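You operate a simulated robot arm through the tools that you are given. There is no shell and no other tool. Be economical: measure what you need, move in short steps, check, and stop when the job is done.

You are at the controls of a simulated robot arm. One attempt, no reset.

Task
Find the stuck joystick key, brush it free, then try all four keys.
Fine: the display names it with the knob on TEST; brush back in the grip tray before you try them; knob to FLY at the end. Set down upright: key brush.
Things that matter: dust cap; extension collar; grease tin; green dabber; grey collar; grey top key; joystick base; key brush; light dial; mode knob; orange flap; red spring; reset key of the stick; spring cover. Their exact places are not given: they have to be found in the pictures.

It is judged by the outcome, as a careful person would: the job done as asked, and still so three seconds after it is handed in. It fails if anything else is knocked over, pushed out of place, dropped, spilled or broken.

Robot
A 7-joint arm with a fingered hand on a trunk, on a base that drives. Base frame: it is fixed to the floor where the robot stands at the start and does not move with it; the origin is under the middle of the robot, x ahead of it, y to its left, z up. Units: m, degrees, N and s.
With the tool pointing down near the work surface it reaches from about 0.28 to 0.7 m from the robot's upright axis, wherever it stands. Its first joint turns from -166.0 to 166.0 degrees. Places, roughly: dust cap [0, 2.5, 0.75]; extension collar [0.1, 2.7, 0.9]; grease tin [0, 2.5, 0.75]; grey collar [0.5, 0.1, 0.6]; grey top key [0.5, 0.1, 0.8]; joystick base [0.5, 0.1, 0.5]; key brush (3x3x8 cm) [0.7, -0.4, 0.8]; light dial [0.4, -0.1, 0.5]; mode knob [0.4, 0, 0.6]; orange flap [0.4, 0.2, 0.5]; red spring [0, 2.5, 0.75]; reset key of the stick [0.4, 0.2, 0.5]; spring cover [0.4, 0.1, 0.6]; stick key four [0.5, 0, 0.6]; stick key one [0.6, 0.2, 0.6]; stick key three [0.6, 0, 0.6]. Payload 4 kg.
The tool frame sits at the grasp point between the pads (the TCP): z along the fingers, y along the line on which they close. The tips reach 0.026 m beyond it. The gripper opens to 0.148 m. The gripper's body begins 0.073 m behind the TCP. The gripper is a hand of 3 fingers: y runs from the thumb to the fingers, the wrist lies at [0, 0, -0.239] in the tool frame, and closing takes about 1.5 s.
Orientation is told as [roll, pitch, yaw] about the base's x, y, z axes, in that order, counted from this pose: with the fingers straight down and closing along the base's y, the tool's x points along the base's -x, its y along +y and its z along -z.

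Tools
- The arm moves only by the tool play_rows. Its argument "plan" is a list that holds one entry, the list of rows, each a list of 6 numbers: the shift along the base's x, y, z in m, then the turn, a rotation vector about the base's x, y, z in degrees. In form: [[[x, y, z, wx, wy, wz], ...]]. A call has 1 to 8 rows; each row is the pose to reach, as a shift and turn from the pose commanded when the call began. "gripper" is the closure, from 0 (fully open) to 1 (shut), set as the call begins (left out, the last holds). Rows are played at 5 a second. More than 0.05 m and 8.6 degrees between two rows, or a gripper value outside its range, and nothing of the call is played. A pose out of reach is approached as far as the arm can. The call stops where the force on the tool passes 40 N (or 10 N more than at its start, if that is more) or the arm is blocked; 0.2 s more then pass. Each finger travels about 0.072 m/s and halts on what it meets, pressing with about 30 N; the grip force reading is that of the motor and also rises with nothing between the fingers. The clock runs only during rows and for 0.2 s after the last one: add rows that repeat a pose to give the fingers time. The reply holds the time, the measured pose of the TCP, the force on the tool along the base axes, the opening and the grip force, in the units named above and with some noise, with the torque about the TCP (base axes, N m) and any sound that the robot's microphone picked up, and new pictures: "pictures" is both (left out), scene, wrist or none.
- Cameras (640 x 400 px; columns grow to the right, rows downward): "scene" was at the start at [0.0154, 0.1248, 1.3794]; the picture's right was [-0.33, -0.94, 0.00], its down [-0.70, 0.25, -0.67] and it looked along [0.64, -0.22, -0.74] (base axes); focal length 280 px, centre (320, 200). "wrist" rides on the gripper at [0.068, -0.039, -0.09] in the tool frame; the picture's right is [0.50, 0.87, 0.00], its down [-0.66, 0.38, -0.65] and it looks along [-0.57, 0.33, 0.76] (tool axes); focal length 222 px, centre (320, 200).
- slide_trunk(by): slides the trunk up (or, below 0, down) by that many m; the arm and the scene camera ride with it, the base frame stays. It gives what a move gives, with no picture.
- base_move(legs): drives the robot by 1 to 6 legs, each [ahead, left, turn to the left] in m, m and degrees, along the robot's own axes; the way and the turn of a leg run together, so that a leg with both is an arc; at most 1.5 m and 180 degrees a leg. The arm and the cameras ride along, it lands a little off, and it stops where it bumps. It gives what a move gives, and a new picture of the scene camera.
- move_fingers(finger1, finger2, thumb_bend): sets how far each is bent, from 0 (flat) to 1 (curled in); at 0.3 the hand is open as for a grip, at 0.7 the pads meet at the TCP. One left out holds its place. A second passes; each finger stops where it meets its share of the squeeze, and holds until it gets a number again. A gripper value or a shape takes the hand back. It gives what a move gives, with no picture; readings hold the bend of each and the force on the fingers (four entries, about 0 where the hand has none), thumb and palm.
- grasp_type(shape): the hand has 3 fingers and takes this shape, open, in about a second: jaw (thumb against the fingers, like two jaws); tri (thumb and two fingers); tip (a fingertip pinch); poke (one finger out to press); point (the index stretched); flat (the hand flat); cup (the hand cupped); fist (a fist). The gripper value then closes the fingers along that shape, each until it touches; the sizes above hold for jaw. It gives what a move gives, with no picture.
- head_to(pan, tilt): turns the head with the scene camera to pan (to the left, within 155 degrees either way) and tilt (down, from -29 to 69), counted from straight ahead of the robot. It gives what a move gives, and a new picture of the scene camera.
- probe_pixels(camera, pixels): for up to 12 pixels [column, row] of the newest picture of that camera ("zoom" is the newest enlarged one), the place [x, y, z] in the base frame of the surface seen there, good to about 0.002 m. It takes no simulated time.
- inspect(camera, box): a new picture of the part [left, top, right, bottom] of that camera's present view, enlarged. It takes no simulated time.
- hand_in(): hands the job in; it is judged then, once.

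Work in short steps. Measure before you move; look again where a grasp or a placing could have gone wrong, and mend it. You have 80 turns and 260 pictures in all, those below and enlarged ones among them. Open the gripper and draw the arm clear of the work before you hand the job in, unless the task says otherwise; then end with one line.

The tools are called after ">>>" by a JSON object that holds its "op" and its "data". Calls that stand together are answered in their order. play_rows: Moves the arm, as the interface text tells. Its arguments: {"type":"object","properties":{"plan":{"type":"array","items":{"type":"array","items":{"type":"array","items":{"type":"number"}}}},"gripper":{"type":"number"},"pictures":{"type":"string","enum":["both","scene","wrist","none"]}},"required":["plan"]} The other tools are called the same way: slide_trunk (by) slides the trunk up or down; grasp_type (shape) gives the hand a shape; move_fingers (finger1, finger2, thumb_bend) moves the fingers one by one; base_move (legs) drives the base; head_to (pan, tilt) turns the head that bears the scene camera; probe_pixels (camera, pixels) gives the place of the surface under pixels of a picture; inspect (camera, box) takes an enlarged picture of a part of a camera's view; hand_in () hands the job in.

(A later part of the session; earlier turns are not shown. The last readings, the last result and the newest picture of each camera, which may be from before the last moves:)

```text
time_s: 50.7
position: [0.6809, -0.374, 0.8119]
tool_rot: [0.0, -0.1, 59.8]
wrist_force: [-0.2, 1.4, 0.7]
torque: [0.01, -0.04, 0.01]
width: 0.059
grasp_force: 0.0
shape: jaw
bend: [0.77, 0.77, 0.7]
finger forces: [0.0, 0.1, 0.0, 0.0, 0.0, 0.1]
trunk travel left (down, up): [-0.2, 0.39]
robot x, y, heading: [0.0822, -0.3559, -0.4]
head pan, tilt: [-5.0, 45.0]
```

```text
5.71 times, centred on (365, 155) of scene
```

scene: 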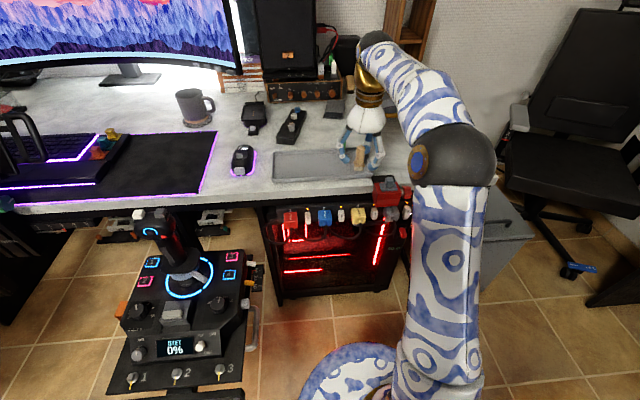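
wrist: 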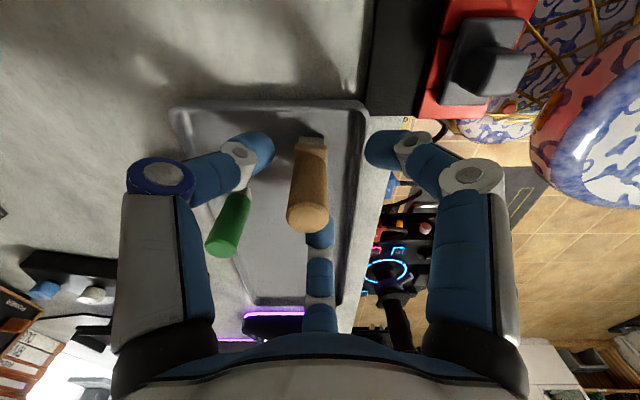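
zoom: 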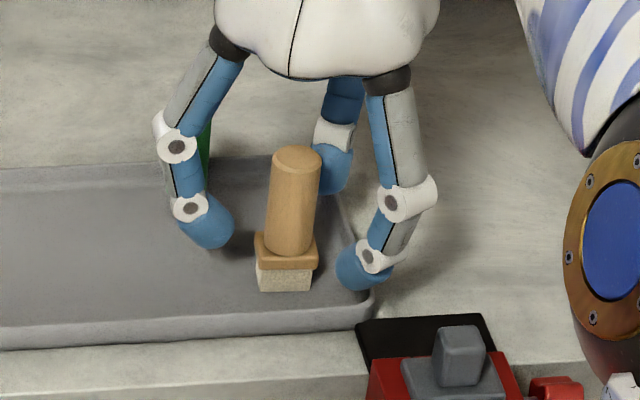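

The brush stands upright. I lift straight up and look.

>>> {"op": "play_rows", "data": {"plan": [[[0, 0, 0.0, 0, 0, 0], [0, 0, 0.0, 0, 0, 0], [0, 0, 0.02, 0, 0, 0], [0, 0, 0.05, 0, 0, 0], [0, 0, 0.09, 0, 0, 0]]], "gripper": 0.5, "pictures": "wrist"}}

>>> {"op": "inspect", "data": {"camera": "scene", "box": [330, 120, 400, 190]}}

```text
time_s: 51.9
position: [0.6801, -0.3744, 0.8993]
tool_rot: [0.1, -0.2, 59.7]
wrist_force: [-0.4, -0.1, -0.1]
torque: [0.0, -0.01, 0.02]
width: 0.0736
grasp_force: 0.1
shape: jaw
bend: [0.36, 0.36, 0.7]
finger forces: [0.0, 0.1, 0.0, 0.0, 0.0, 0.0]
trunk travel left (down, up): [-0.2, 0.39]
robot x, y, heading: [0.0785, -0.3588, -0.4]
head pan, tilt: [-5.0, 45.0]
```

wrist: 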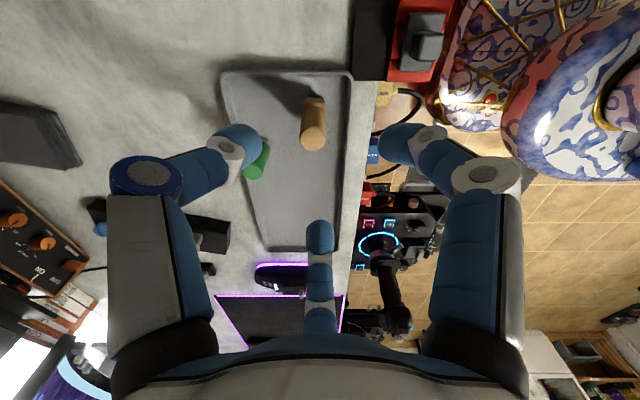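

```text
5.71 times, centred on (365, 155) of scene
```

zoom: 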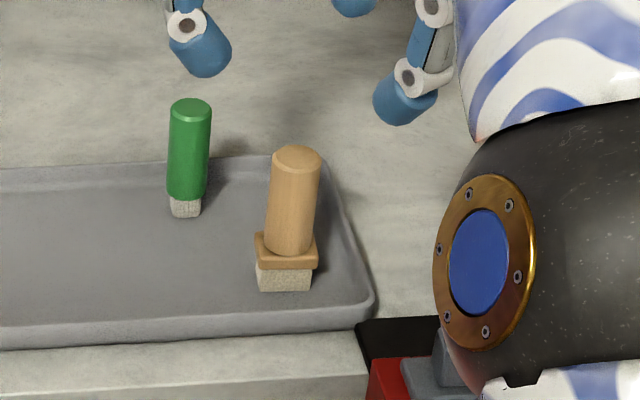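

The brush is back upright in the tray. I withdraw toward the panel and take the poke shape for the keys.

>>> {"op": "play_rows", "data": {"plan": [[[-0.04, 0, 0.01, 0, 0, -8], [-0.08, 0.01, 0.03, 0, 0, -16], [-0.12, 0.03, 0.05, 0, 0, -24], [-0.155, 0.06, 0.05, 0, 0, -32], [-0.185, 0.095, 0.05, 0, 0, -40], [-0.205, 0.14, 0.05, 0, 0, -40], [-0.21, 0.185, 0.05, 0, 0, -40]]], "pictures": "none"}}

>>> {"op": "grasp_type", "data": {"shape": "poke"}}

>>> {"op": "head_to", "data": {"pan": 15, "tilt": 45}}

>>> {"op": "inspect", "data": {"camera": "wrist", "box": [0, 0, 640, 400]}}

```text
time_s: 53.5
position: [0.4722, -0.1881, 0.9518]
tool_rot: [0.0, -0.2, 19.8]
wrist_force: [1.1, 0.8, 0.1]
torque: [0.01, 0.0, 0.01]
width: 0.0737
grasp_force: 0.0
shape: jaw
bend: [0.36, 0.36, 0.7]
finger forces: [0.0, 0.1, 0.1, 0.0, 0.0, 0.0]
trunk travel left (down, up): [-0.2, 0.39]
robot x, y, heading: [0.0796, -0.3575, -0.2]
head pan, tilt: [-5.0, 45.0]
```

```text
time_s: 54.4
position: [0.4732, -0.1888, 0.9512]
tool_rot: [0.0, -0.3, 19.8]
wrist_force: [-0.2, -0.5, -0.1]
torque: [0.03, 0.01, 0.0]
width: 0.0
grasp_force: 0.1
shape: poke
bend: [1.0, 1.0, 0.4]
finger forces: [0.0, 0.1, 0.0, 0.1, 0.0, 0.0]
trunk travel left (down, up): [-0.2, 0.39]
robot x, y, heading: [0.0786, -0.3539, -0.4]
head pan, tilt: [-5.0, 45.0]
```

```text
time_s: 55.3
position: [0.4733, -0.1897, 0.9504]
tool_rot: [0.0, -0.2, 19.8]
wrist_force: [-0.3, 0.1, -0.6]
torque: [0.02, -0.03, 0.03]
width: 0.0
grasp_force: 0.1
shape: poke
bend: [1.0, 1.0, 0.4]
finger forces: [0.0, 0.1, 0.0, 0.0, 0.0, 0.0]
trunk travel left (down, up): [-0.2, 0.39]
robot x, y, heading: [0.0792, -0.3551, -0.3]
head pan, tilt: [15.0, 45.0]
```

scene: 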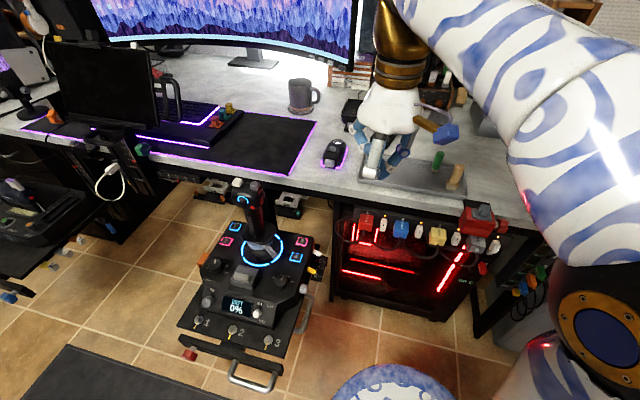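

```text
1.00 times, centred on (320, 200) of wrist (not enlarged: the box is as wide or as high as the picture)
```

zoom: 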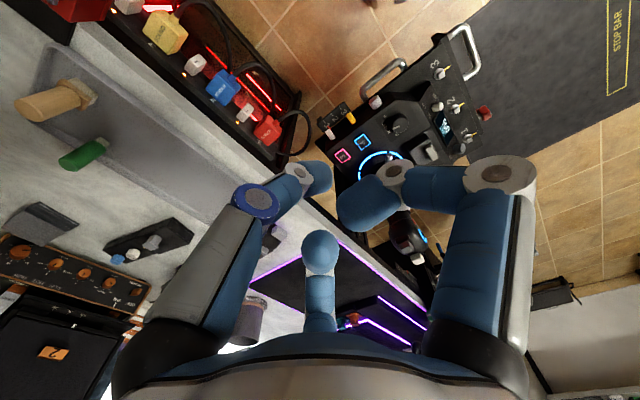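

I look at the hand's poke shape up close.

>>> {"op": "inspect", "data": {"camera": "scene", "box": [330, 70, 470, 200]}}

>>> {"op": "probe_pixels", "data": {"camera": "wrist", "pixels": [[318, 172], [300, 172], [345, 210], [365, 205], [395, 172], [320, 245], [320, 270], [500, 175], [255, 200]]}}

```text
3.08 times, centred on (400, 135) of scene
```

zoom: 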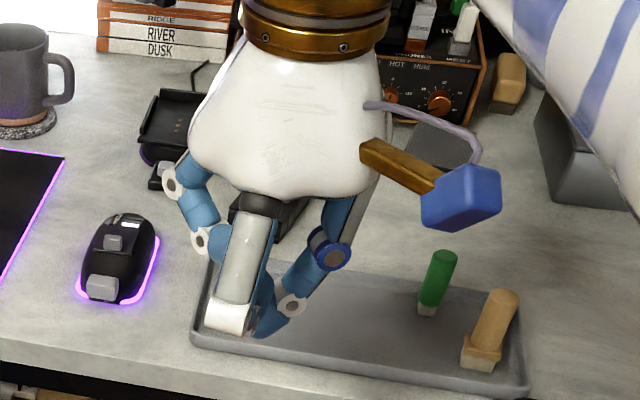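

```text
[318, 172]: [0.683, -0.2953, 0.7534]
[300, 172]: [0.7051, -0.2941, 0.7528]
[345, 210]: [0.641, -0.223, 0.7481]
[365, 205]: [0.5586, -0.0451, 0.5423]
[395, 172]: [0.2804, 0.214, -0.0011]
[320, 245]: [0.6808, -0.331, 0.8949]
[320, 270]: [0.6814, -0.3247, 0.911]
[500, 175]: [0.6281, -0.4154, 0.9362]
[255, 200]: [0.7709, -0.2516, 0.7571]
```

I try the "point" shape to compare, which should give one clear fingertip.

>>> {"op": "grasp_type", "data": {"shape": "point"}}

>>> {"op": "inspect", "data": {"camera": "scene", "box": [330, 70, 470, 200]}}

>>> {"op": "inspect", "data": {"camera": "wrist", "box": [0, 0, 640, 400]}}

```text
time_s: 56.2
position: [0.4724, -0.1894, 0.9521]
tool_rot: [0.0, -0.2, 19.9]
wrist_force: [0.0, -0.1, -0.2]
torque: [-0.02, 0.02, 0.02]
width: 0.1422
grasp_force: 0.2
shape: point
bend: [0.7, 1.0, 0.86]
finger forces: [0.0, 0.0, 0.1, 0.0, 0.0, 0.0]
trunk travel left (down, up): [-0.2, 0.39]
robot x, y, heading: [0.0798, -0.3557, -0.0]
head pan, tilt: [15.0, 45.0]
```

```text
3.08 times, centred on (400, 135) of scene
```

zoom: 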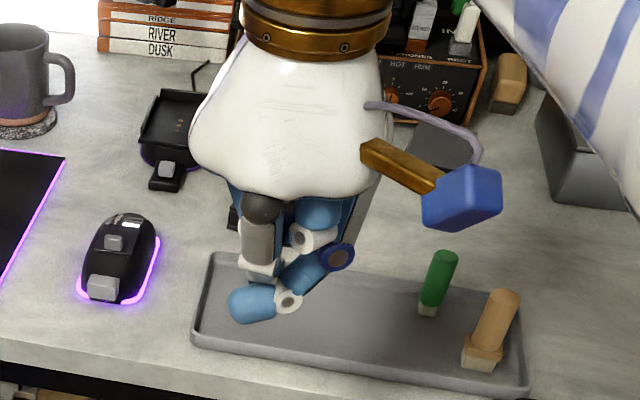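

```text
1.00 times, centred on (320, 200) of wrist (not enlarged: the box is as wide or as high as the picture)
```

zoom: 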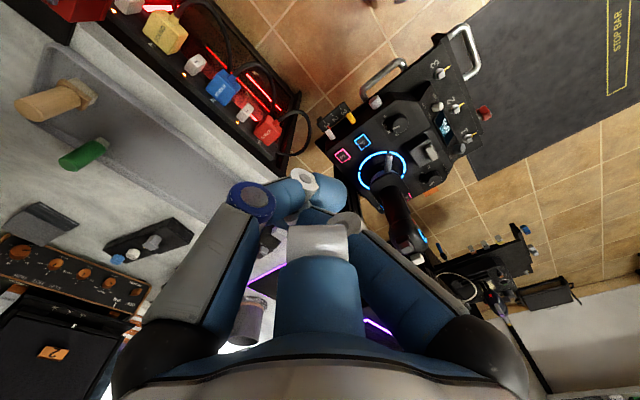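

Jaw fully closed gives a compact fingertip cluster right at the TCP; I use that and look.

>>> {"op": "grasp_type", "data": {"shape": "jaw"}}

>>> {"op": "play_rows", "data": {"plan": [[[0, 0, 0, 0, 0, 0], [0, 0, 0, 0, 0, 0], [0, 0, 0, 0, 0, 0], [0, 0, 0, 0, 0, 0], [0, 0, 0, 0, 0, 0], [0, 0, 0, 0, 0, 0], [0, 0, 0, 0, 0, 0]]], "gripper": 1.0, "pictures": "both"}}

>>> {"op": "inspect", "data": {"camera": "scene", "box": [340, 80, 440, 190]}}

>>> {"op": "inspect", "data": {"camera": "wrist", "box": [240, 120, 400, 280]}}

```text
time_s: 57.1
position: [0.4724, -0.1887, 0.9511]
tool_rot: [0.0, -0.2, 19.8]
wrist_force: [0.9, 0.2, 0.5]
torque: [-0.02, 0.01, 0.0]
width: 0.1478
grasp_force: 0.1
shape: jaw
bend: [0.3, 0.3, 0.3]
finger forces: [0.1, 0.0, 0.1, 0.0, 0.0, 0.1]
trunk travel left (down, up): [-0.2, 0.39]
robot x, y, heading: [0.0766, -0.3592, -0.2]
head pan, tilt: [15.0, 45.0]
```

```text
time_s: 58.7
position: [0.4728, -0.1893, 0.9508]
tool_rot: [0.0, -0.2, 19.8]
wrist_force: [-0.4, -0.1, 0.9]
torque: [0.02, 0.0, -0.01]
width: 0.0002
grasp_force: 30.1
shape: jaw
bend: [0.7, 0.7, 0.7]
finger forces: [0.1, 0.0, 0.0, 0.1, 0.1, 0.1]
trunk travel left (down, up): [-0.2, 0.39]
robot x, y, heading: [0.0795, -0.3581, 0.1]
head pan, tilt: [15.0, 45.0]
```

scene: 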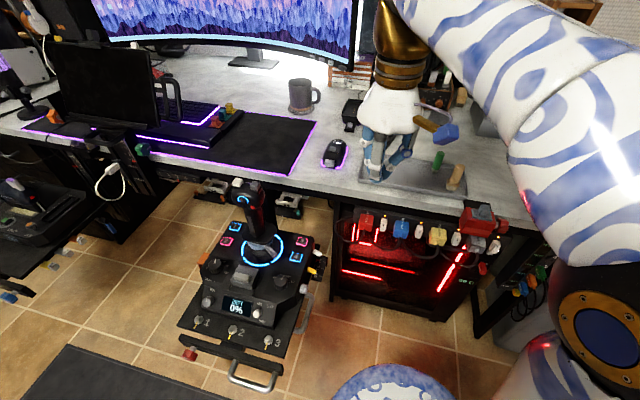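
wrist: 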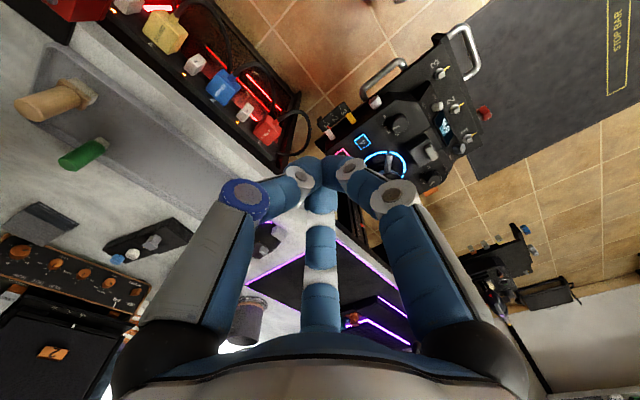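

```text
3.64 times, centred on (390, 135) of scene
```

zoom: 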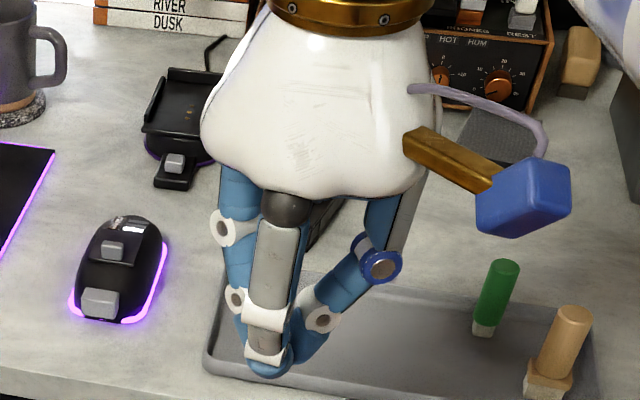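

```text
2.50 times, centred on (320, 200) of wrist
```

zoom: 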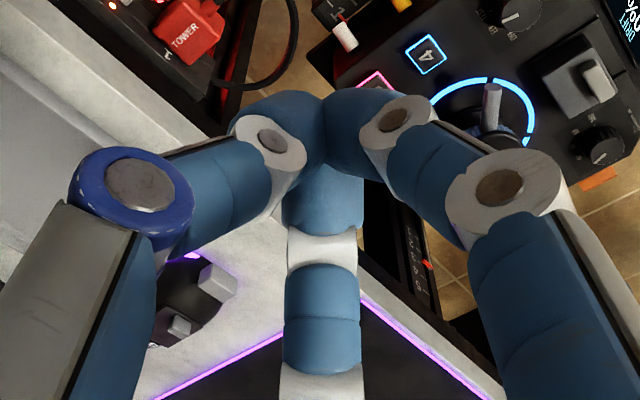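

The closed tips form a compact pointed cluster. I go above key 4.

>>> {"op": "play_rows", "data": {"plan": [[[0.005, 0.045, 0, 0, 0, 0], [0.01, 0.09, 0, 0, 0, 0], [0.015, 0.135, -0.02, 0, 0, 0], [0.022, 0.17, -0.05, 0, 0, 0], [0.022, 0.172, -0.1, 0, 0, 0], [0.022, 0.172, -0.15, 0, 0, 0], [0.022, 0.172, -0.2, 0, 0, 0], [0.022, 0.172, -0.24, 0, 0, 0]]], "pictures": "none"}}

>>> {"op": "play_rows", "data": {"plan": [[[0, 0, -0.04, 0, 0, 0], [0, 0, -0.07, 0, 0, 0], [0, 0, -0.09, 0, 0, 0], [0, 0, -0.1, 0, 0, 0]]], "pictures": "both"}}

>>> {"op": "inspect", "data": {"camera": "scene", "box": [220, 200, 340, 330]}}

```text
time_s: 60.5
position: [0.493, -0.0171, 0.7121]
tool_rot: [0.1, -0.1, 19.8]
wrist_force: [-1.2, 0.0, -0.2]
torque: [0.0, 0.02, 0.0]
width: 0.0
grasp_force: 29.6
shape: jaw
bend: [0.7, 0.7, 0.7]
finger forces: [0.1, 0.1, 0.0, 0.1, 0.1, 0.0]
trunk travel left (down, up): [-0.2, 0.39]
robot x, y, heading: [0.0763, -0.3586, -0.3]
head pan, tilt: [15.0, 45.0]
```

```text
time_s: 61.5
position: [0.4925, -0.0176, 0.6106]
tool_rot: [0.1, -0.2, 19.8]
wrist_force: [-0.2, 0.6, 0.6]
torque: [0.03, 0.01, -0.01]
width: 0.0002
grasp_force: 30.2
shape: jaw
bend: [0.7, 0.7, 0.7]
finger forces: [0.0, 0.0, 0.0, 0.1, 0.1, 0.0]
trunk travel left (down, up): [-0.2, 0.39]
robot x, y, heading: [0.0816, -0.3558, -0.4]
head pan, tilt: [15.0, 45.0]
heard: click
```

scene: 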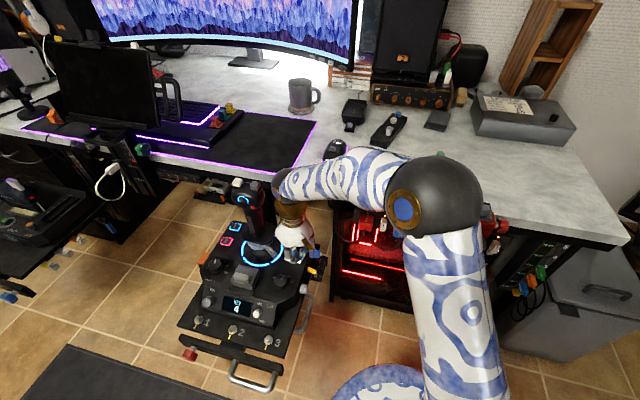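
wrist: 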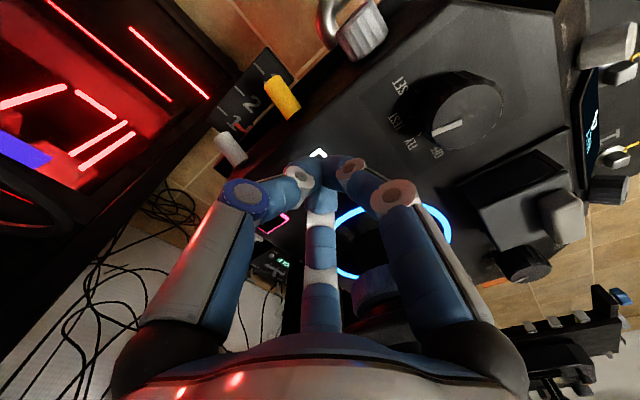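

```text
3.08 times, centred on (280, 265) of scene
```

zoom: 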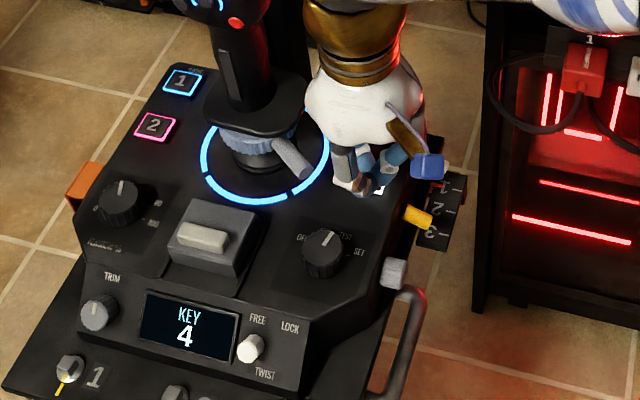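

Click heard and the display answers KEY 4. I lift, check it springs back, and probe the desk edge before going to key 3.

>>> {"op": "play_rows", "data": {"plan": [[[0, 0, 0.02, 0, 0, 0], [0, 0, 0.05, 0, 0, 0], [0, 0, 0.09, 0, 0, 0], [0, 0, 0.09, 0, 0, 0]]], "pictures": "both"}}

>>> {"op": "inspect", "data": {"camera": "scene", "box": [220, 150, 340, 330]}}

>>> {"op": "probe_pixels", "data": {"camera": "scene", "pixels": [[250, 180], [265, 182], [270, 180], [330, 205], [340, 195], [350, 205], [230, 185], [300, 160]]}}

```text
time_s: 62.5
position: [0.4935, -0.0177, 0.702]
tool_rot: [-0.1, -0.1, 19.8]
wrist_force: [-0.6, 0.4, 0.6]
torque: [0.0, -0.03, 0.03]
width: 0.0
grasp_force: 29.7
shape: jaw
bend: [0.7, 0.7, 0.7]
finger forces: [0.1, 0.0, 0.0, 0.0, 0.0, 0.1]
trunk travel left (down, up): [-0.2, 0.39]
robot x, y, heading: [0.0814, -0.3566, -0.1]
head pan, tilt: [15.0, 45.0]
```

scene: 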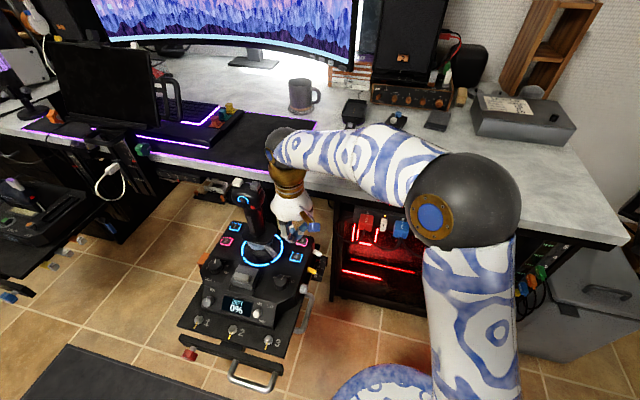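
wrist: 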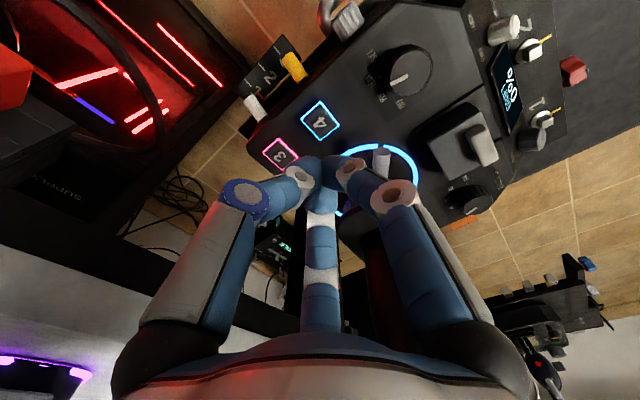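

```text
2.22 times, centred on (280, 240) of scene
```

zoom: 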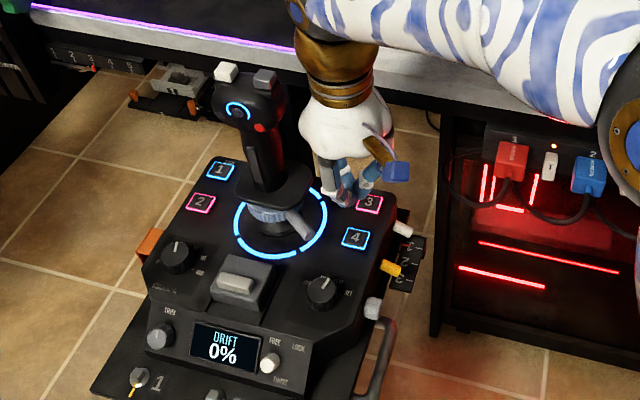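

```text
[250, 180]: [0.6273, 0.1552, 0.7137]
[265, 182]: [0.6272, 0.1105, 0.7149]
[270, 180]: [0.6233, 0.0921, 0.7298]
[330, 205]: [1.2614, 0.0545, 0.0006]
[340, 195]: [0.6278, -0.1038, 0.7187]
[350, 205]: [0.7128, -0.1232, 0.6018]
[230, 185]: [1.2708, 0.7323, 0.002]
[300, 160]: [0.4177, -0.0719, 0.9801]
```

Key 4 sprang back (DRIFT 0%). Desk edge is at x≈0.626, so for key 3 I lean the hand 8° toward the robot while moving over and pressing.

>>> {"op": "play_rows", "data": {"plan": [[[0.02, 0.0, 0, 0, -4, 0], [0.04, 0.001, 0, 0, -8, 0], [0.052, 0.002, -0.02, 0, -8, 0], [0.052, 0.002, -0.05, 0, -8, 0], [0.052, 0.002, -0.075, 0, -8, 0], [0.052, 0.002, -0.085, 0, -8, 0], [0.052, 0.002, -0.09, 0, -8, 0]]], "pictures": "both"}}

>>> {"op": "inspect", "data": {"camera": "scene", "box": [220, 170, 340, 330]}}

```text
time_s: 64.1
position: [0.545, -0.0161, 0.6101]
tool_rot: [-2.7, -7.7, 20.1]
wrist_force: [-0.9, 0.1, 2.4]
torque: [0.04, -0.01, 0.01]
width: 0.0
grasp_force: 30.7
shape: jaw
bend: [0.7, 0.7, 0.7]
finger forces: [0.0, 0.1, 0.1, 0.0, 0.0, 0.0]
trunk travel left (down, up): [-0.2, 0.39]
robot x, y, heading: [0.0817, -0.3576, -0.1]
head pan, tilt: [15.0, 45.0]
heard: click
```

scene: 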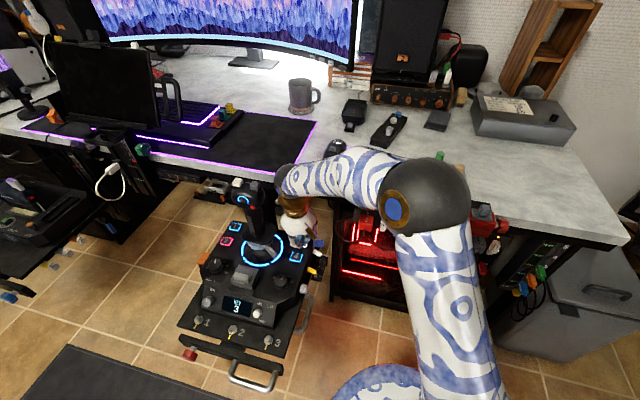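
wrist: 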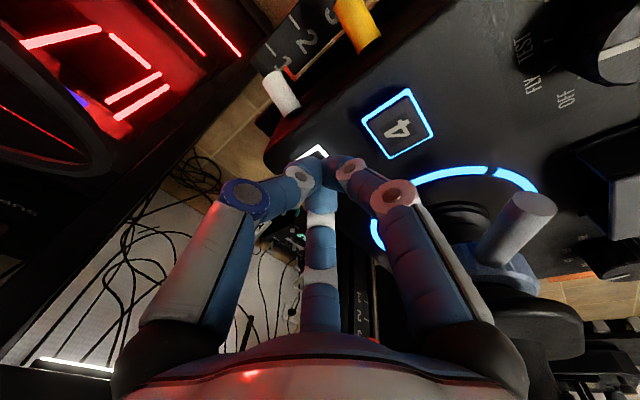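

```text
2.50 times, centred on (280, 250) of scene
```

zoom: 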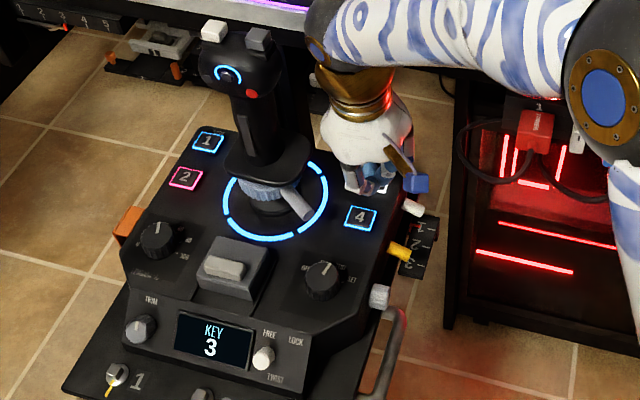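

KEY 3 clicked and shown. I lift clear, straighten, and look left for where to stand for keys 1 and 2.

>>> {"op": "play_rows", "data": {"plan": [[[0, 0, 0.03, 0, 0, 0], [0, 0, 0.07, 0, 0, 0], [-0.02, -0.01, 0.11, 0, 4, 0], [-0.05, -0.03, 0.14, 0, 8, 0], [-0.08, -0.05, 0.17, 0, 8, 0], [-0.11, -0.07, 0.2, 0, 8, 0], [-0.14, -0.08, 0.24, 0, 8, 0], [-0.16, -0.09, 0.28, 0, 8, 0]]], "pictures": "none"}}

>>> {"op": "head_to", "data": {"pan": 35, "tilt": 55}}

>>> {"op": "probe_pixels", "data": {"camera": "scene", "pixels": [[100, 330], [250, 330], [320, 380], [320, 300], [200, 250], [60, 200]]}}

```text
refused: row 7 steps farther than a row can; nothing moved
```

```text
time_s: 64.9
position: [0.5437, -0.0149, 0.6107]
tool_rot: [-2.7, -7.7, 20.0]
wrist_force: [-0.3, 0.3, 1.5]
torque: [0.02, 0.01, 0.02]
width: 0.0
grasp_force: 29.7
shape: jaw
bend: [0.7, 0.7, 0.7]
finger forces: [0.0, 0.1, 0.0, 0.0, 0.0, 0.0]
trunk travel left (down, up): [-0.2, 0.39]
robot x, y, heading: [0.0812, -0.3581, -0.2]
head pan, tilt: [35.0, 55.0]
```

scene: 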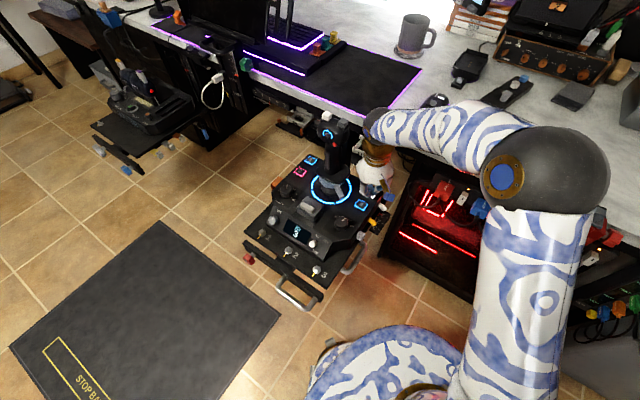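

```text
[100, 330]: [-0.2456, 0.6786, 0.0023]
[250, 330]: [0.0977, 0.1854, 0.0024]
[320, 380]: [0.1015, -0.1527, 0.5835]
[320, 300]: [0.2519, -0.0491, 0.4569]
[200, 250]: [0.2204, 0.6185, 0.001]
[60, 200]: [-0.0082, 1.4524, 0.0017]
```

Short fix to the lift's step sizes.

>>> {"op": "play_rows", "data": {"plan": [[[0, 0, 0.03, 0, 0, 0], [0, 0, 0.07, 0, 0, 0], [-0.02, -0.01, 0.11, 0, 4, 0], [-0.05, -0.03, 0.14, 0, 8, 0], [-0.08, -0.05, 0.17, 0, 8, 0], [-0.11, -0.06, 0.205, 0, 8, 0], [-0.13, -0.07, 0.245, 0, 8, 0], [-0.15, -0.08, 0.285, 0, 8, 0]]], "pictures": "scene"}}

>>> {"op": "slide_trunk", "data": {"by": 0.2}}

>>> {"op": "inspect", "data": {"camera": "scene", "box": [230, 100, 400, 320]}}

```text
time_s: 66.7
position: [0.3955, -0.0948, 0.8972]
tool_rot: [0.0, -0.1, 19.8]
wrist_force: [-0.8, 0.4, 0.1]
torque: [-0.03, 0.02, 0.02]
width: 0.0003
grasp_force: 30.2
shape: jaw
bend: [0.7, 0.7, 0.7]
finger forces: [0.1, 0.0, 0.0, 0.0, 0.1, 0.0]
trunk travel left (down, up): [-0.2, 0.39]
robot x, y, heading: [0.084, -0.356, -0.0]
head pan, tilt: [35.0, 55.0]
```

scene: 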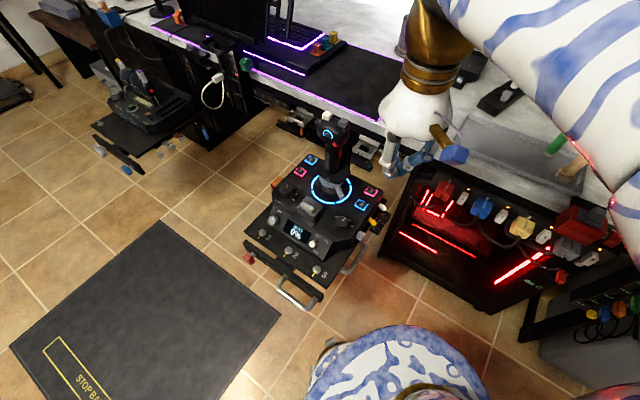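

```text
time_s: 68.9
position: [0.3965, -0.0957, 1.0954]
tool_rot: [-0.1, -0.2, 19.8]
wrist_force: [-0.4, -0.2, 1.0]
torque: [0.0, -0.02, -0.03]
width: 0.0
grasp_force: 30.1
shape: jaw
bend: [0.7, 0.7, 0.7]
finger forces: [0.1, 0.0, 0.0, 0.1, 0.0, 0.0]
trunk travel left (down, up): [-0.4, 0.19]
robot x, y, heading: [0.0796, -0.358, 0.0]
head pan, tilt: [35.0, 55.0]
```

```text
1.82 times, centred on (315, 210) of scene
```

zoom: 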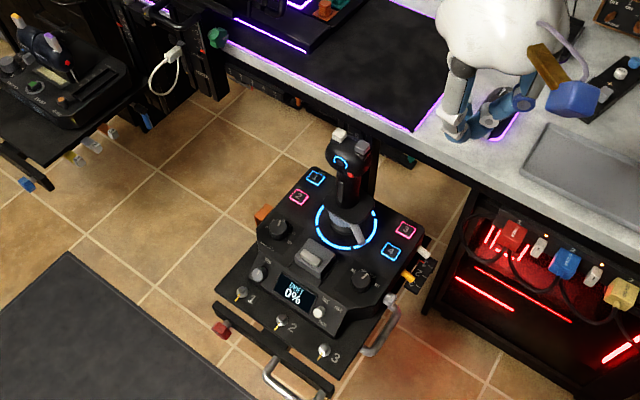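

Path is clear; hand is at z 1.1. I drive back 0.1 and left 0.65 to stand in front-left of the panel.

>>> {"op": "base_move", "data": {"legs": [[-0.1, 0, 0], [0, 0.65, 0]]}}

>>> {"op": "head_to", "data": {"pan": -15, "tilt": 50}}

```text
time_s: 73.2
position: [0.2952, 0.5622, 1.0964]
tool_rot: [0.0, -0.2, 20.1]
wrist_force: [-0.2, -0.3, 0.4]
torque: [0.0, -0.01, -0.01]
width: 0.0001
grasp_force: 30.1
shape: jaw
bend: [0.7, 0.7, 0.7]
finger forces: [0.0, 0.0, 0.0, 0.1, 0.0, 0.1]
trunk travel left (down, up): [-0.4, 0.19]
robot x, y, heading: [-0.0164, 0.2939, 0.3]
head pan, tilt: [35.0, 55.0]
```

scene: 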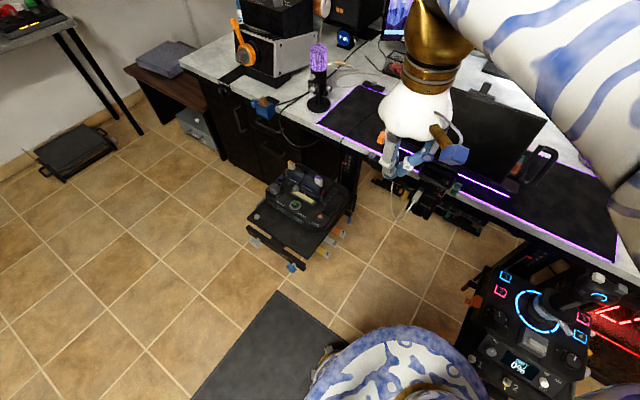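

```text
time_s: 74.4
position: [0.2951, 0.5625, 1.0964]
tool_rot: [0.0, -0.2, 20.2]
wrist_force: [0.3, 0.8, -0.6]
torque: [-0.02, 0.0, -0.04]
width: 0.0002
grasp_force: 29.2
shape: jaw
bend: [0.7, 0.7, 0.7]
finger forces: [0.0, 0.1, 0.0, 0.0, 0.0, 0.0]
trunk travel left (down, up): [-0.4, 0.19]
robot x, y, heading: [-0.0175, 0.2959, 0.1]
head pan, tilt: [-15.0, 50.0]
```

scene: 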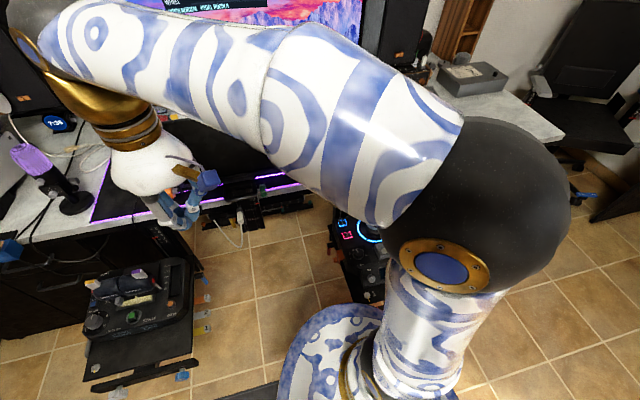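

I bring the hand over with yaw −60, so the finger gap faces the stick and the wrist camera stays away from it.

>>> {"op": "play_rows", "data": {"plan": [[[0.02, -0.04, 0, 0, 0, -8.5], [0.04, -0.08, 0, 0, 0, -17], [0.06, -0.12, 0, 0, 0, -25.5], [0.08, -0.16, 0, 0, 0, -34], [0.1, -0.2, 0, 0, 0, -42.5], [0.12, -0.24, 0, 0, 0, -51], [0.14, -0.28, 0, 0, 0, -59.5], [0.16, -0.32, 0, 0, 0, -68]]], "pictures": "none"}}

>>> {"op": "play_rows", "data": {"plan": [[[0.02, -0.02, -0.02, 0, 0, -6], [0.04, -0.04, -0.05, 0, 0, -12], [0.04, -0.045, -0.09, 0, 0, -12], [0.04, -0.045, -0.13, 0, 0, -12], [0.04, -0.045, -0.17, 0, 0, -12], [0.04, -0.045, -0.17, 0, 0, -12]]], "pictures": "both"}}

```text
time_s: 76.2
position: [0.4567, 0.2414, 1.0996]
tool_rot: [0.1, -0.3, -47.9]
wrist_force: [1.0, 0.1, 0.1]
torque: [-0.03, -0.04, 0.01]
width: 0.0
grasp_force: 30.2
shape: jaw
bend: [0.7, 0.7, 0.7]
finger forces: [0.0, 0.0, 0.0, 0.1, 0.0, 0.1]
trunk travel left (down, up): [-0.4, 0.19]
robot x, y, heading: [-0.0173, 0.2989, 0.2]
head pan, tilt: [-15.0, 50.0]
```

```text
time_s: 77.6
position: [0.4958, 0.1976, 0.9265]
tool_rot: [0.0, -0.2, -59.9]
wrist_force: [-1.1, -0.6, 0.4]
torque: [0.01, -0.02, 0.01]
width: 0.0
grasp_force: 30.3
shape: jaw
bend: [0.7, 0.7, 0.7]
finger forces: [0.0, 0.0, 0.0, 0.0, 0.0, 0.0]
trunk travel left (down, up): [-0.4, 0.19]
robot x, y, heading: [-0.0181, 0.2976, -0.0]
head pan, tilt: [-15.0, 50.0]
```

scene: 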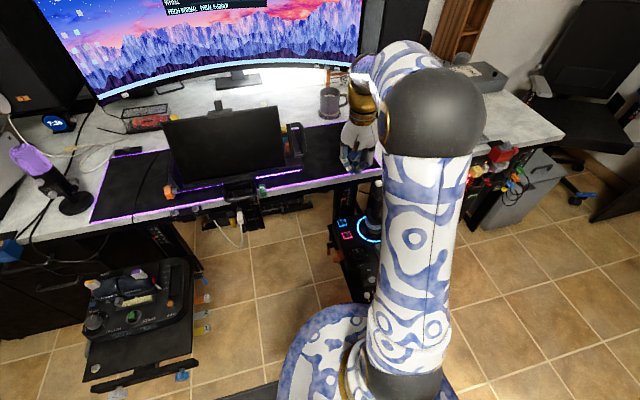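
wrist: 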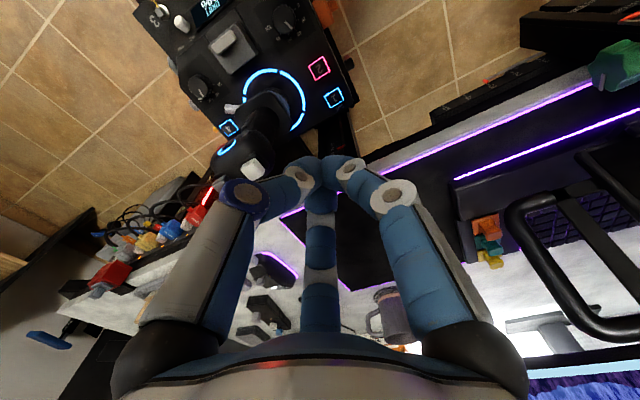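

The forearm comes over the desk side; I probe it to judge clearance to the stick head when lowering.

>>> {"op": "probe_pixels", "data": {"camera": "scene", "pixels": [[435, 110], [400, 60], [370, 65], [375, 190], [360, 125], [410, 150], [420, 240]]}}

>>> {"op": "play_rows", "data": {"plan": [[[0, 0.0, -0.04, 0, 0, 0], [0, 0.0, -0.08, 0, 0, 0], [0, 0.0, -0.12, 0, 0, 0], [0, 0.0, -0.12, 0, 0, 0]]], "pictures": "both"}}

```text
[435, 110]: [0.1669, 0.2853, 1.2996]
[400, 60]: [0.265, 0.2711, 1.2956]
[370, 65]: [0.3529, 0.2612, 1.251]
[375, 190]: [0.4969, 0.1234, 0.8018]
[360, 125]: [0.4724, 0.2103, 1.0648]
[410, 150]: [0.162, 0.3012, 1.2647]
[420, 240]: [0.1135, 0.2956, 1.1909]
```

```text
time_s: 78.6
position: [0.4967, 0.1972, 0.8061]
tool_rot: [0.0, 0.0, -59.9]
wrist_force: [-0.6, -0.8, -0.4]
torque: [0.01, -0.02, 0.0]
width: 0.0
grasp_force: 29.9
shape: jaw
bend: [0.7, 0.7, 0.7]
finger forces: [0.0, 0.1, 0.1, 0.1, 0.0, 0.1]
trunk travel left (down, up): [-0.4, 0.19]
robot x, y, heading: [-0.0156, 0.2975, 0.2]
head pan, tilt: [-15.0, 50.0]
```

scene: 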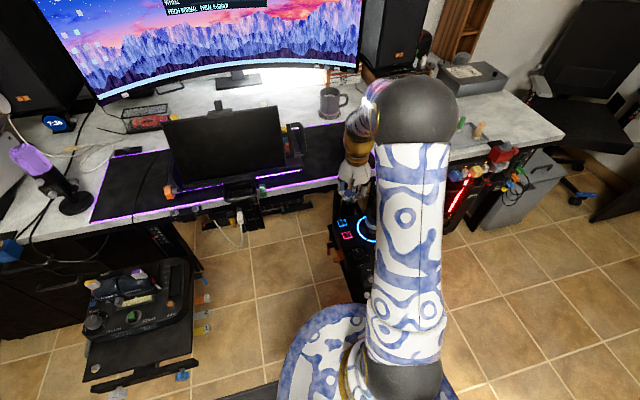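
wrist: 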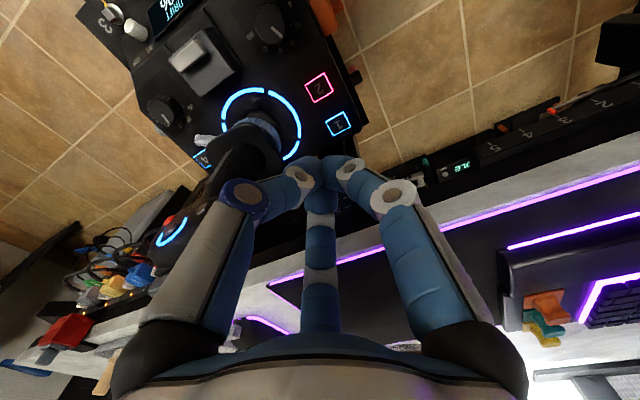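

The forearm is high (z≈1.28) and well clear. I lower toward key 2, leaning the hand 6° away from the stick.

>>> {"op": "play_rows", "data": {"plan": [[[0, 0.0, -0.04, -3, 0, 0], [0.001, -0.001, -0.08, -6, 0, 0], [0.001, -0.002, -0.12, -6, 0, 0], [0.001, -0.002, -0.155, -6, 0, 0], [0.001, -0.002, -0.18, -6, 0, 0], [0.001, -0.002, -0.19, -6, 0, 0], [0.001, -0.002, -0.195, -6, 0, 0]]], "pictures": "both"}}

>>> {"op": "inspect", "data": {"camera": "wrist", "box": [100, 0, 400, 200]}}

```text
time_s: 80.2
position: [0.4979, 0.1933, 0.6118]
tool_rot: [-2.9, -5.4, -59.8]
wrist_force: [-1.0, -0.3, 0.3]
torque: [-0.03, -0.01, 0.02]
width: 0.0002
grasp_force: 30.0
shape: jaw
bend: [0.7, 0.7, 0.7]
finger forces: [0.0, 0.1, 0.1, 0.1, 0.1, 0.0]
trunk travel left (down, up): [-0.4, 0.19]
robot x, y, heading: [-0.0168, 0.2958, 0.2]
head pan, tilt: [-15.0, 50.0]
heard: click
```

scene: 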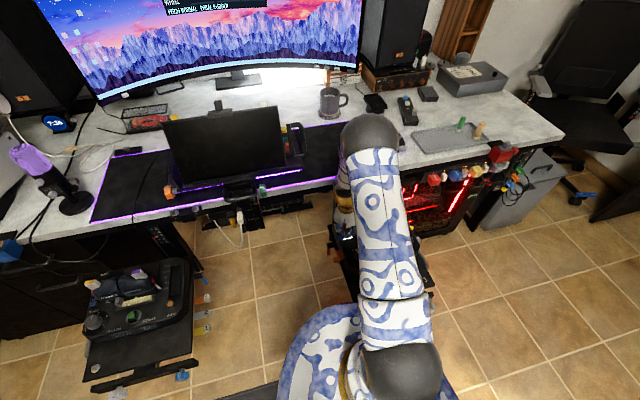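
wrist: 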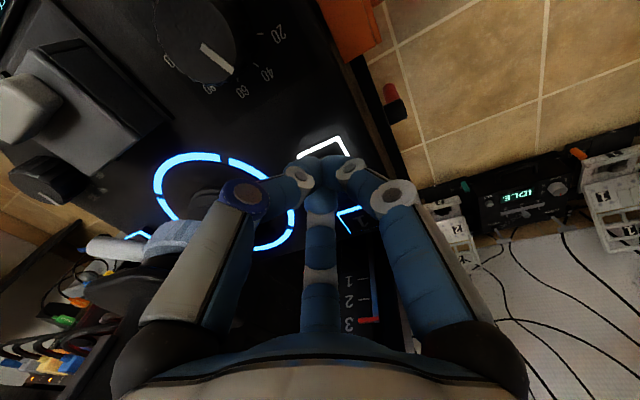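

```text
2.00 times, centred on (250, 100) of wrist
```

zoom: 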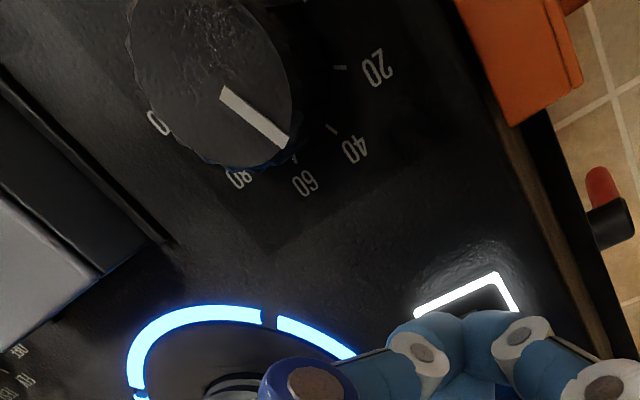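

Key 2 clicked (white frame). I lift, shift to key 1 leaning back from the desk, and press.

>>> {"op": "play_rows", "data": {"plan": [[[0, 0, 0.03, 0, 0, 0], [0, 0, 0.06, 0, 0, 0], [0.025, 0.001, 0.06, 0, -4, 0], [0.052, 0.002, 0.06, 0, -8, 0], [0.052, 0.002, 0.04, 0, -8, 0], [0.052, 0.002, 0.015, 0, -8, 0], [0.052, 0.002, 0.004, 0, -8, 0], [0.052, 0.002, 0.0, 0, -8, 0]]], "pictures": "both"}}

>>> {"op": "inspect", "data": {"camera": "wrist", "box": [100, 0, 400, 200]}}

```text
time_s: 82.0
position: [0.5498, 0.1956, 0.6122]
tool_rot: [4.0, -9.4, -60.6]
wrist_force: [0.7, -0.5, 0.2]
torque: [-0.01, -0.02, 0.0]
width: 0.0
grasp_force: 29.6
shape: jaw
bend: [0.7, 0.7, 0.7]
finger forces: [0.0, 0.1, 0.0, 0.0, 0.1, 0.1]
trunk travel left (down, up): [-0.4, 0.19]
robot x, y, heading: [-0.0169, 0.2962, 0.1]
head pan, tilt: [-15.0, 50.0]
heard: click
```

scene: 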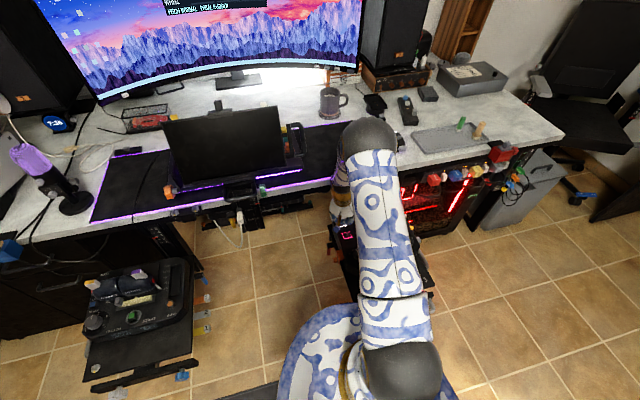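
wrist: 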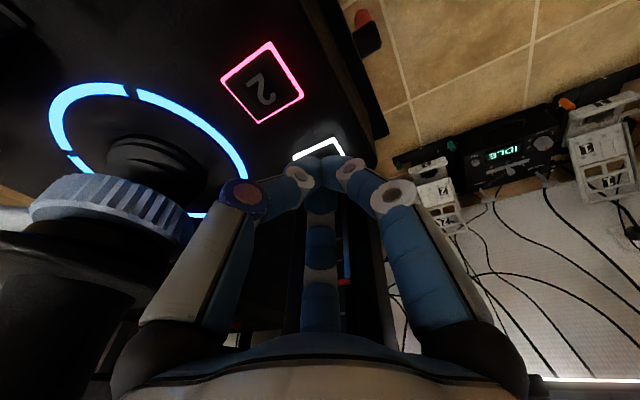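

```text
2.00 times, centred on (250, 100) of wrist
```

zoom: 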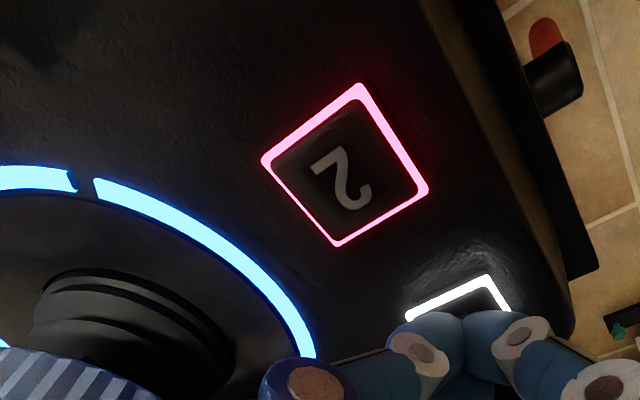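

Key 1 clicked: all four tried. I rise straight up and straighten the hand, then go toward the knob.

>>> {"op": "play_rows", "data": {"plan": [[[0, 0, 0.03, 0, 0, 0], [0, 0.002, 0.07, 0, 0, 0], [-0.01, 0.004, 0.115, 2, 3, 0], [-0.02, 0.005, 0.16, 4, 5.5, 0], [-0.035, 0.005, 0.205, 6, 8, 0], [-0.05, 0.005, 0.25, 6, 8, 0], [-0.065, 0.005, 0.295, 6, 8, 0], [-0.08, 0.0, 0.335, 6, 8, 0]]], "pictures": "scene"}}

>>> {"op": "inspect", "data": {"camera": "wrist", "box": [80, 0, 400, 200]}}

```text
time_s: 83.8
position: [0.4702, 0.1979, 0.947]
tool_rot: [0.0, -0.1, -60.3]
wrist_force: [0.4, -0.2, -0.4]
torque: [0.03, -0.01, -0.04]
width: 0.0
grasp_force: 29.8
shape: jaw
bend: [0.7, 0.7, 0.7]
finger forces: [0.1, 0.1, 0.0, 0.1, 0.0, 0.0]
trunk travel left (down, up): [-0.4, 0.19]
robot x, y, heading: [-0.0233, 0.2956, 0.1]
head pan, tilt: [-15.0, 50.0]
```

scene: 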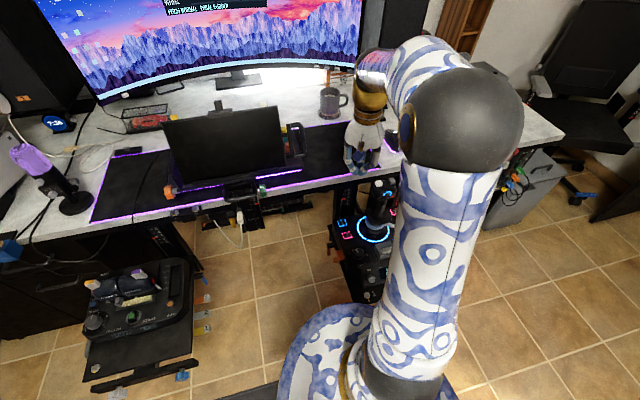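

```text
2.00 times, centred on (240, 100) of wrist
```

zoom: 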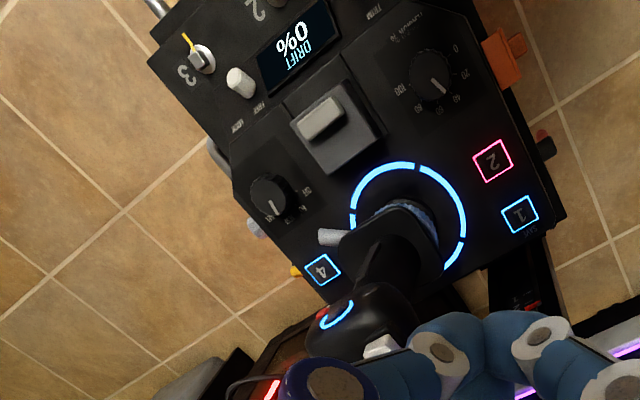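

All keys are back to normal. Next I move over the knob at yaw −86 (pointer now at TEST), opening to 0.06.

>>> {"op": "play_rows", "data": {"plan": [[[-0.045, -0.01, 0, 0, 0, -4], [-0.058, -0.05, 0, 0, 0, -8], [-0.058, -0.095, 0, 0, 0, -13], [-0.058, -0.14, 0, 0, 0, -18], [-0.058, -0.18, -0.02, 0, 0, -22], [-0.058, -0.199, -0.06, 0, 0, -25.5], [-0.058, -0.199, -0.105, 0, 0, -25.5], [-0.058, -0.199, -0.15, 0, 0, -25.5]]], "gripper": 0.6, "pictures": "none"}}

>>> {"op": "play_rows", "data": {"plan": [[[0, 0, -0.04, 0, 0, 0], [0, 0, -0.08, 0, 0, 0], [0, 0, -0.12, 0, 0, 0], [0, 0, -0.14, 0, 0, 0], [0, 0, -0.14, 0, 0, 0]]], "pictures": "both"}}

>>> {"op": "inspect", "data": {"camera": "wrist", "box": [200, 60, 440, 260]}}

```text
time_s: 85.6
position: [0.4111, -0.0033, 0.7947]
tool_rot: [0.0, -0.2, -85.8]
wrist_force: [-0.1, 1.1, -0.2]
torque: [-0.01, -0.01, 0.04]
width: 0.0591
grasp_force: 0.1
shape: jaw
bend: [0.77, 0.77, 0.7]
finger forces: [0.1, 0.0, 0.0, 0.1, 0.0, 0.0]
trunk travel left (down, up): [-0.4, 0.19]
robot x, y, heading: [-0.015, 0.2969, 0.2]
head pan, tilt: [-15.0, 50.0]
```

```text
time_s: 86.8
position: [0.4095, -0.0015, 0.6573]
tool_rot: [0.1, -0.2, -85.8]
wrist_force: [0.4, -0.1, 0.2]
torque: [0.0, -0.02, 0.01]
width: 0.0587
grasp_force: 0.0
shape: jaw
bend: [0.77, 0.77, 0.7]
finger forces: [0.0, 0.1, 0.1, 0.0, 0.0, 0.0]
trunk travel left (down, up): [-0.4, 0.19]
robot x, y, heading: [-0.0182, 0.296, 0.3]
head pan, tilt: [-15.0, 50.0]
```

scene: 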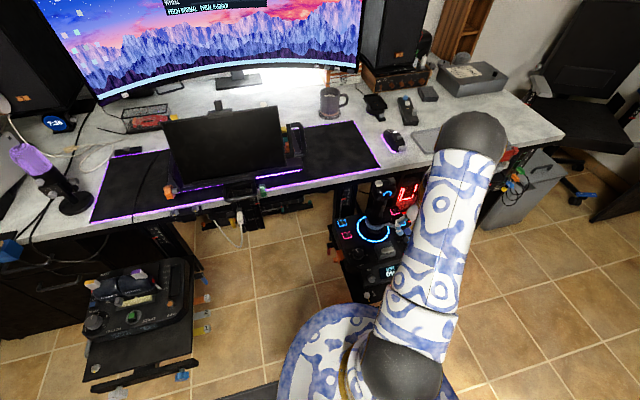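
wrist: 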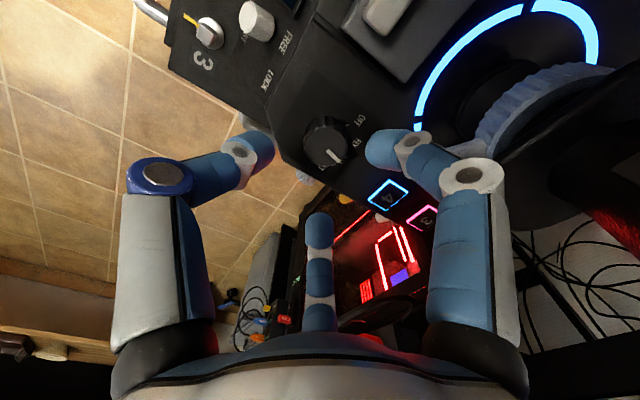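

```text
2.00 times, centred on (320, 160) of wrist
```

zoom: 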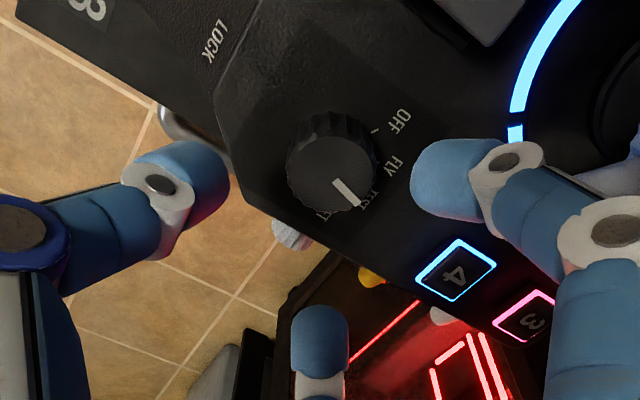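

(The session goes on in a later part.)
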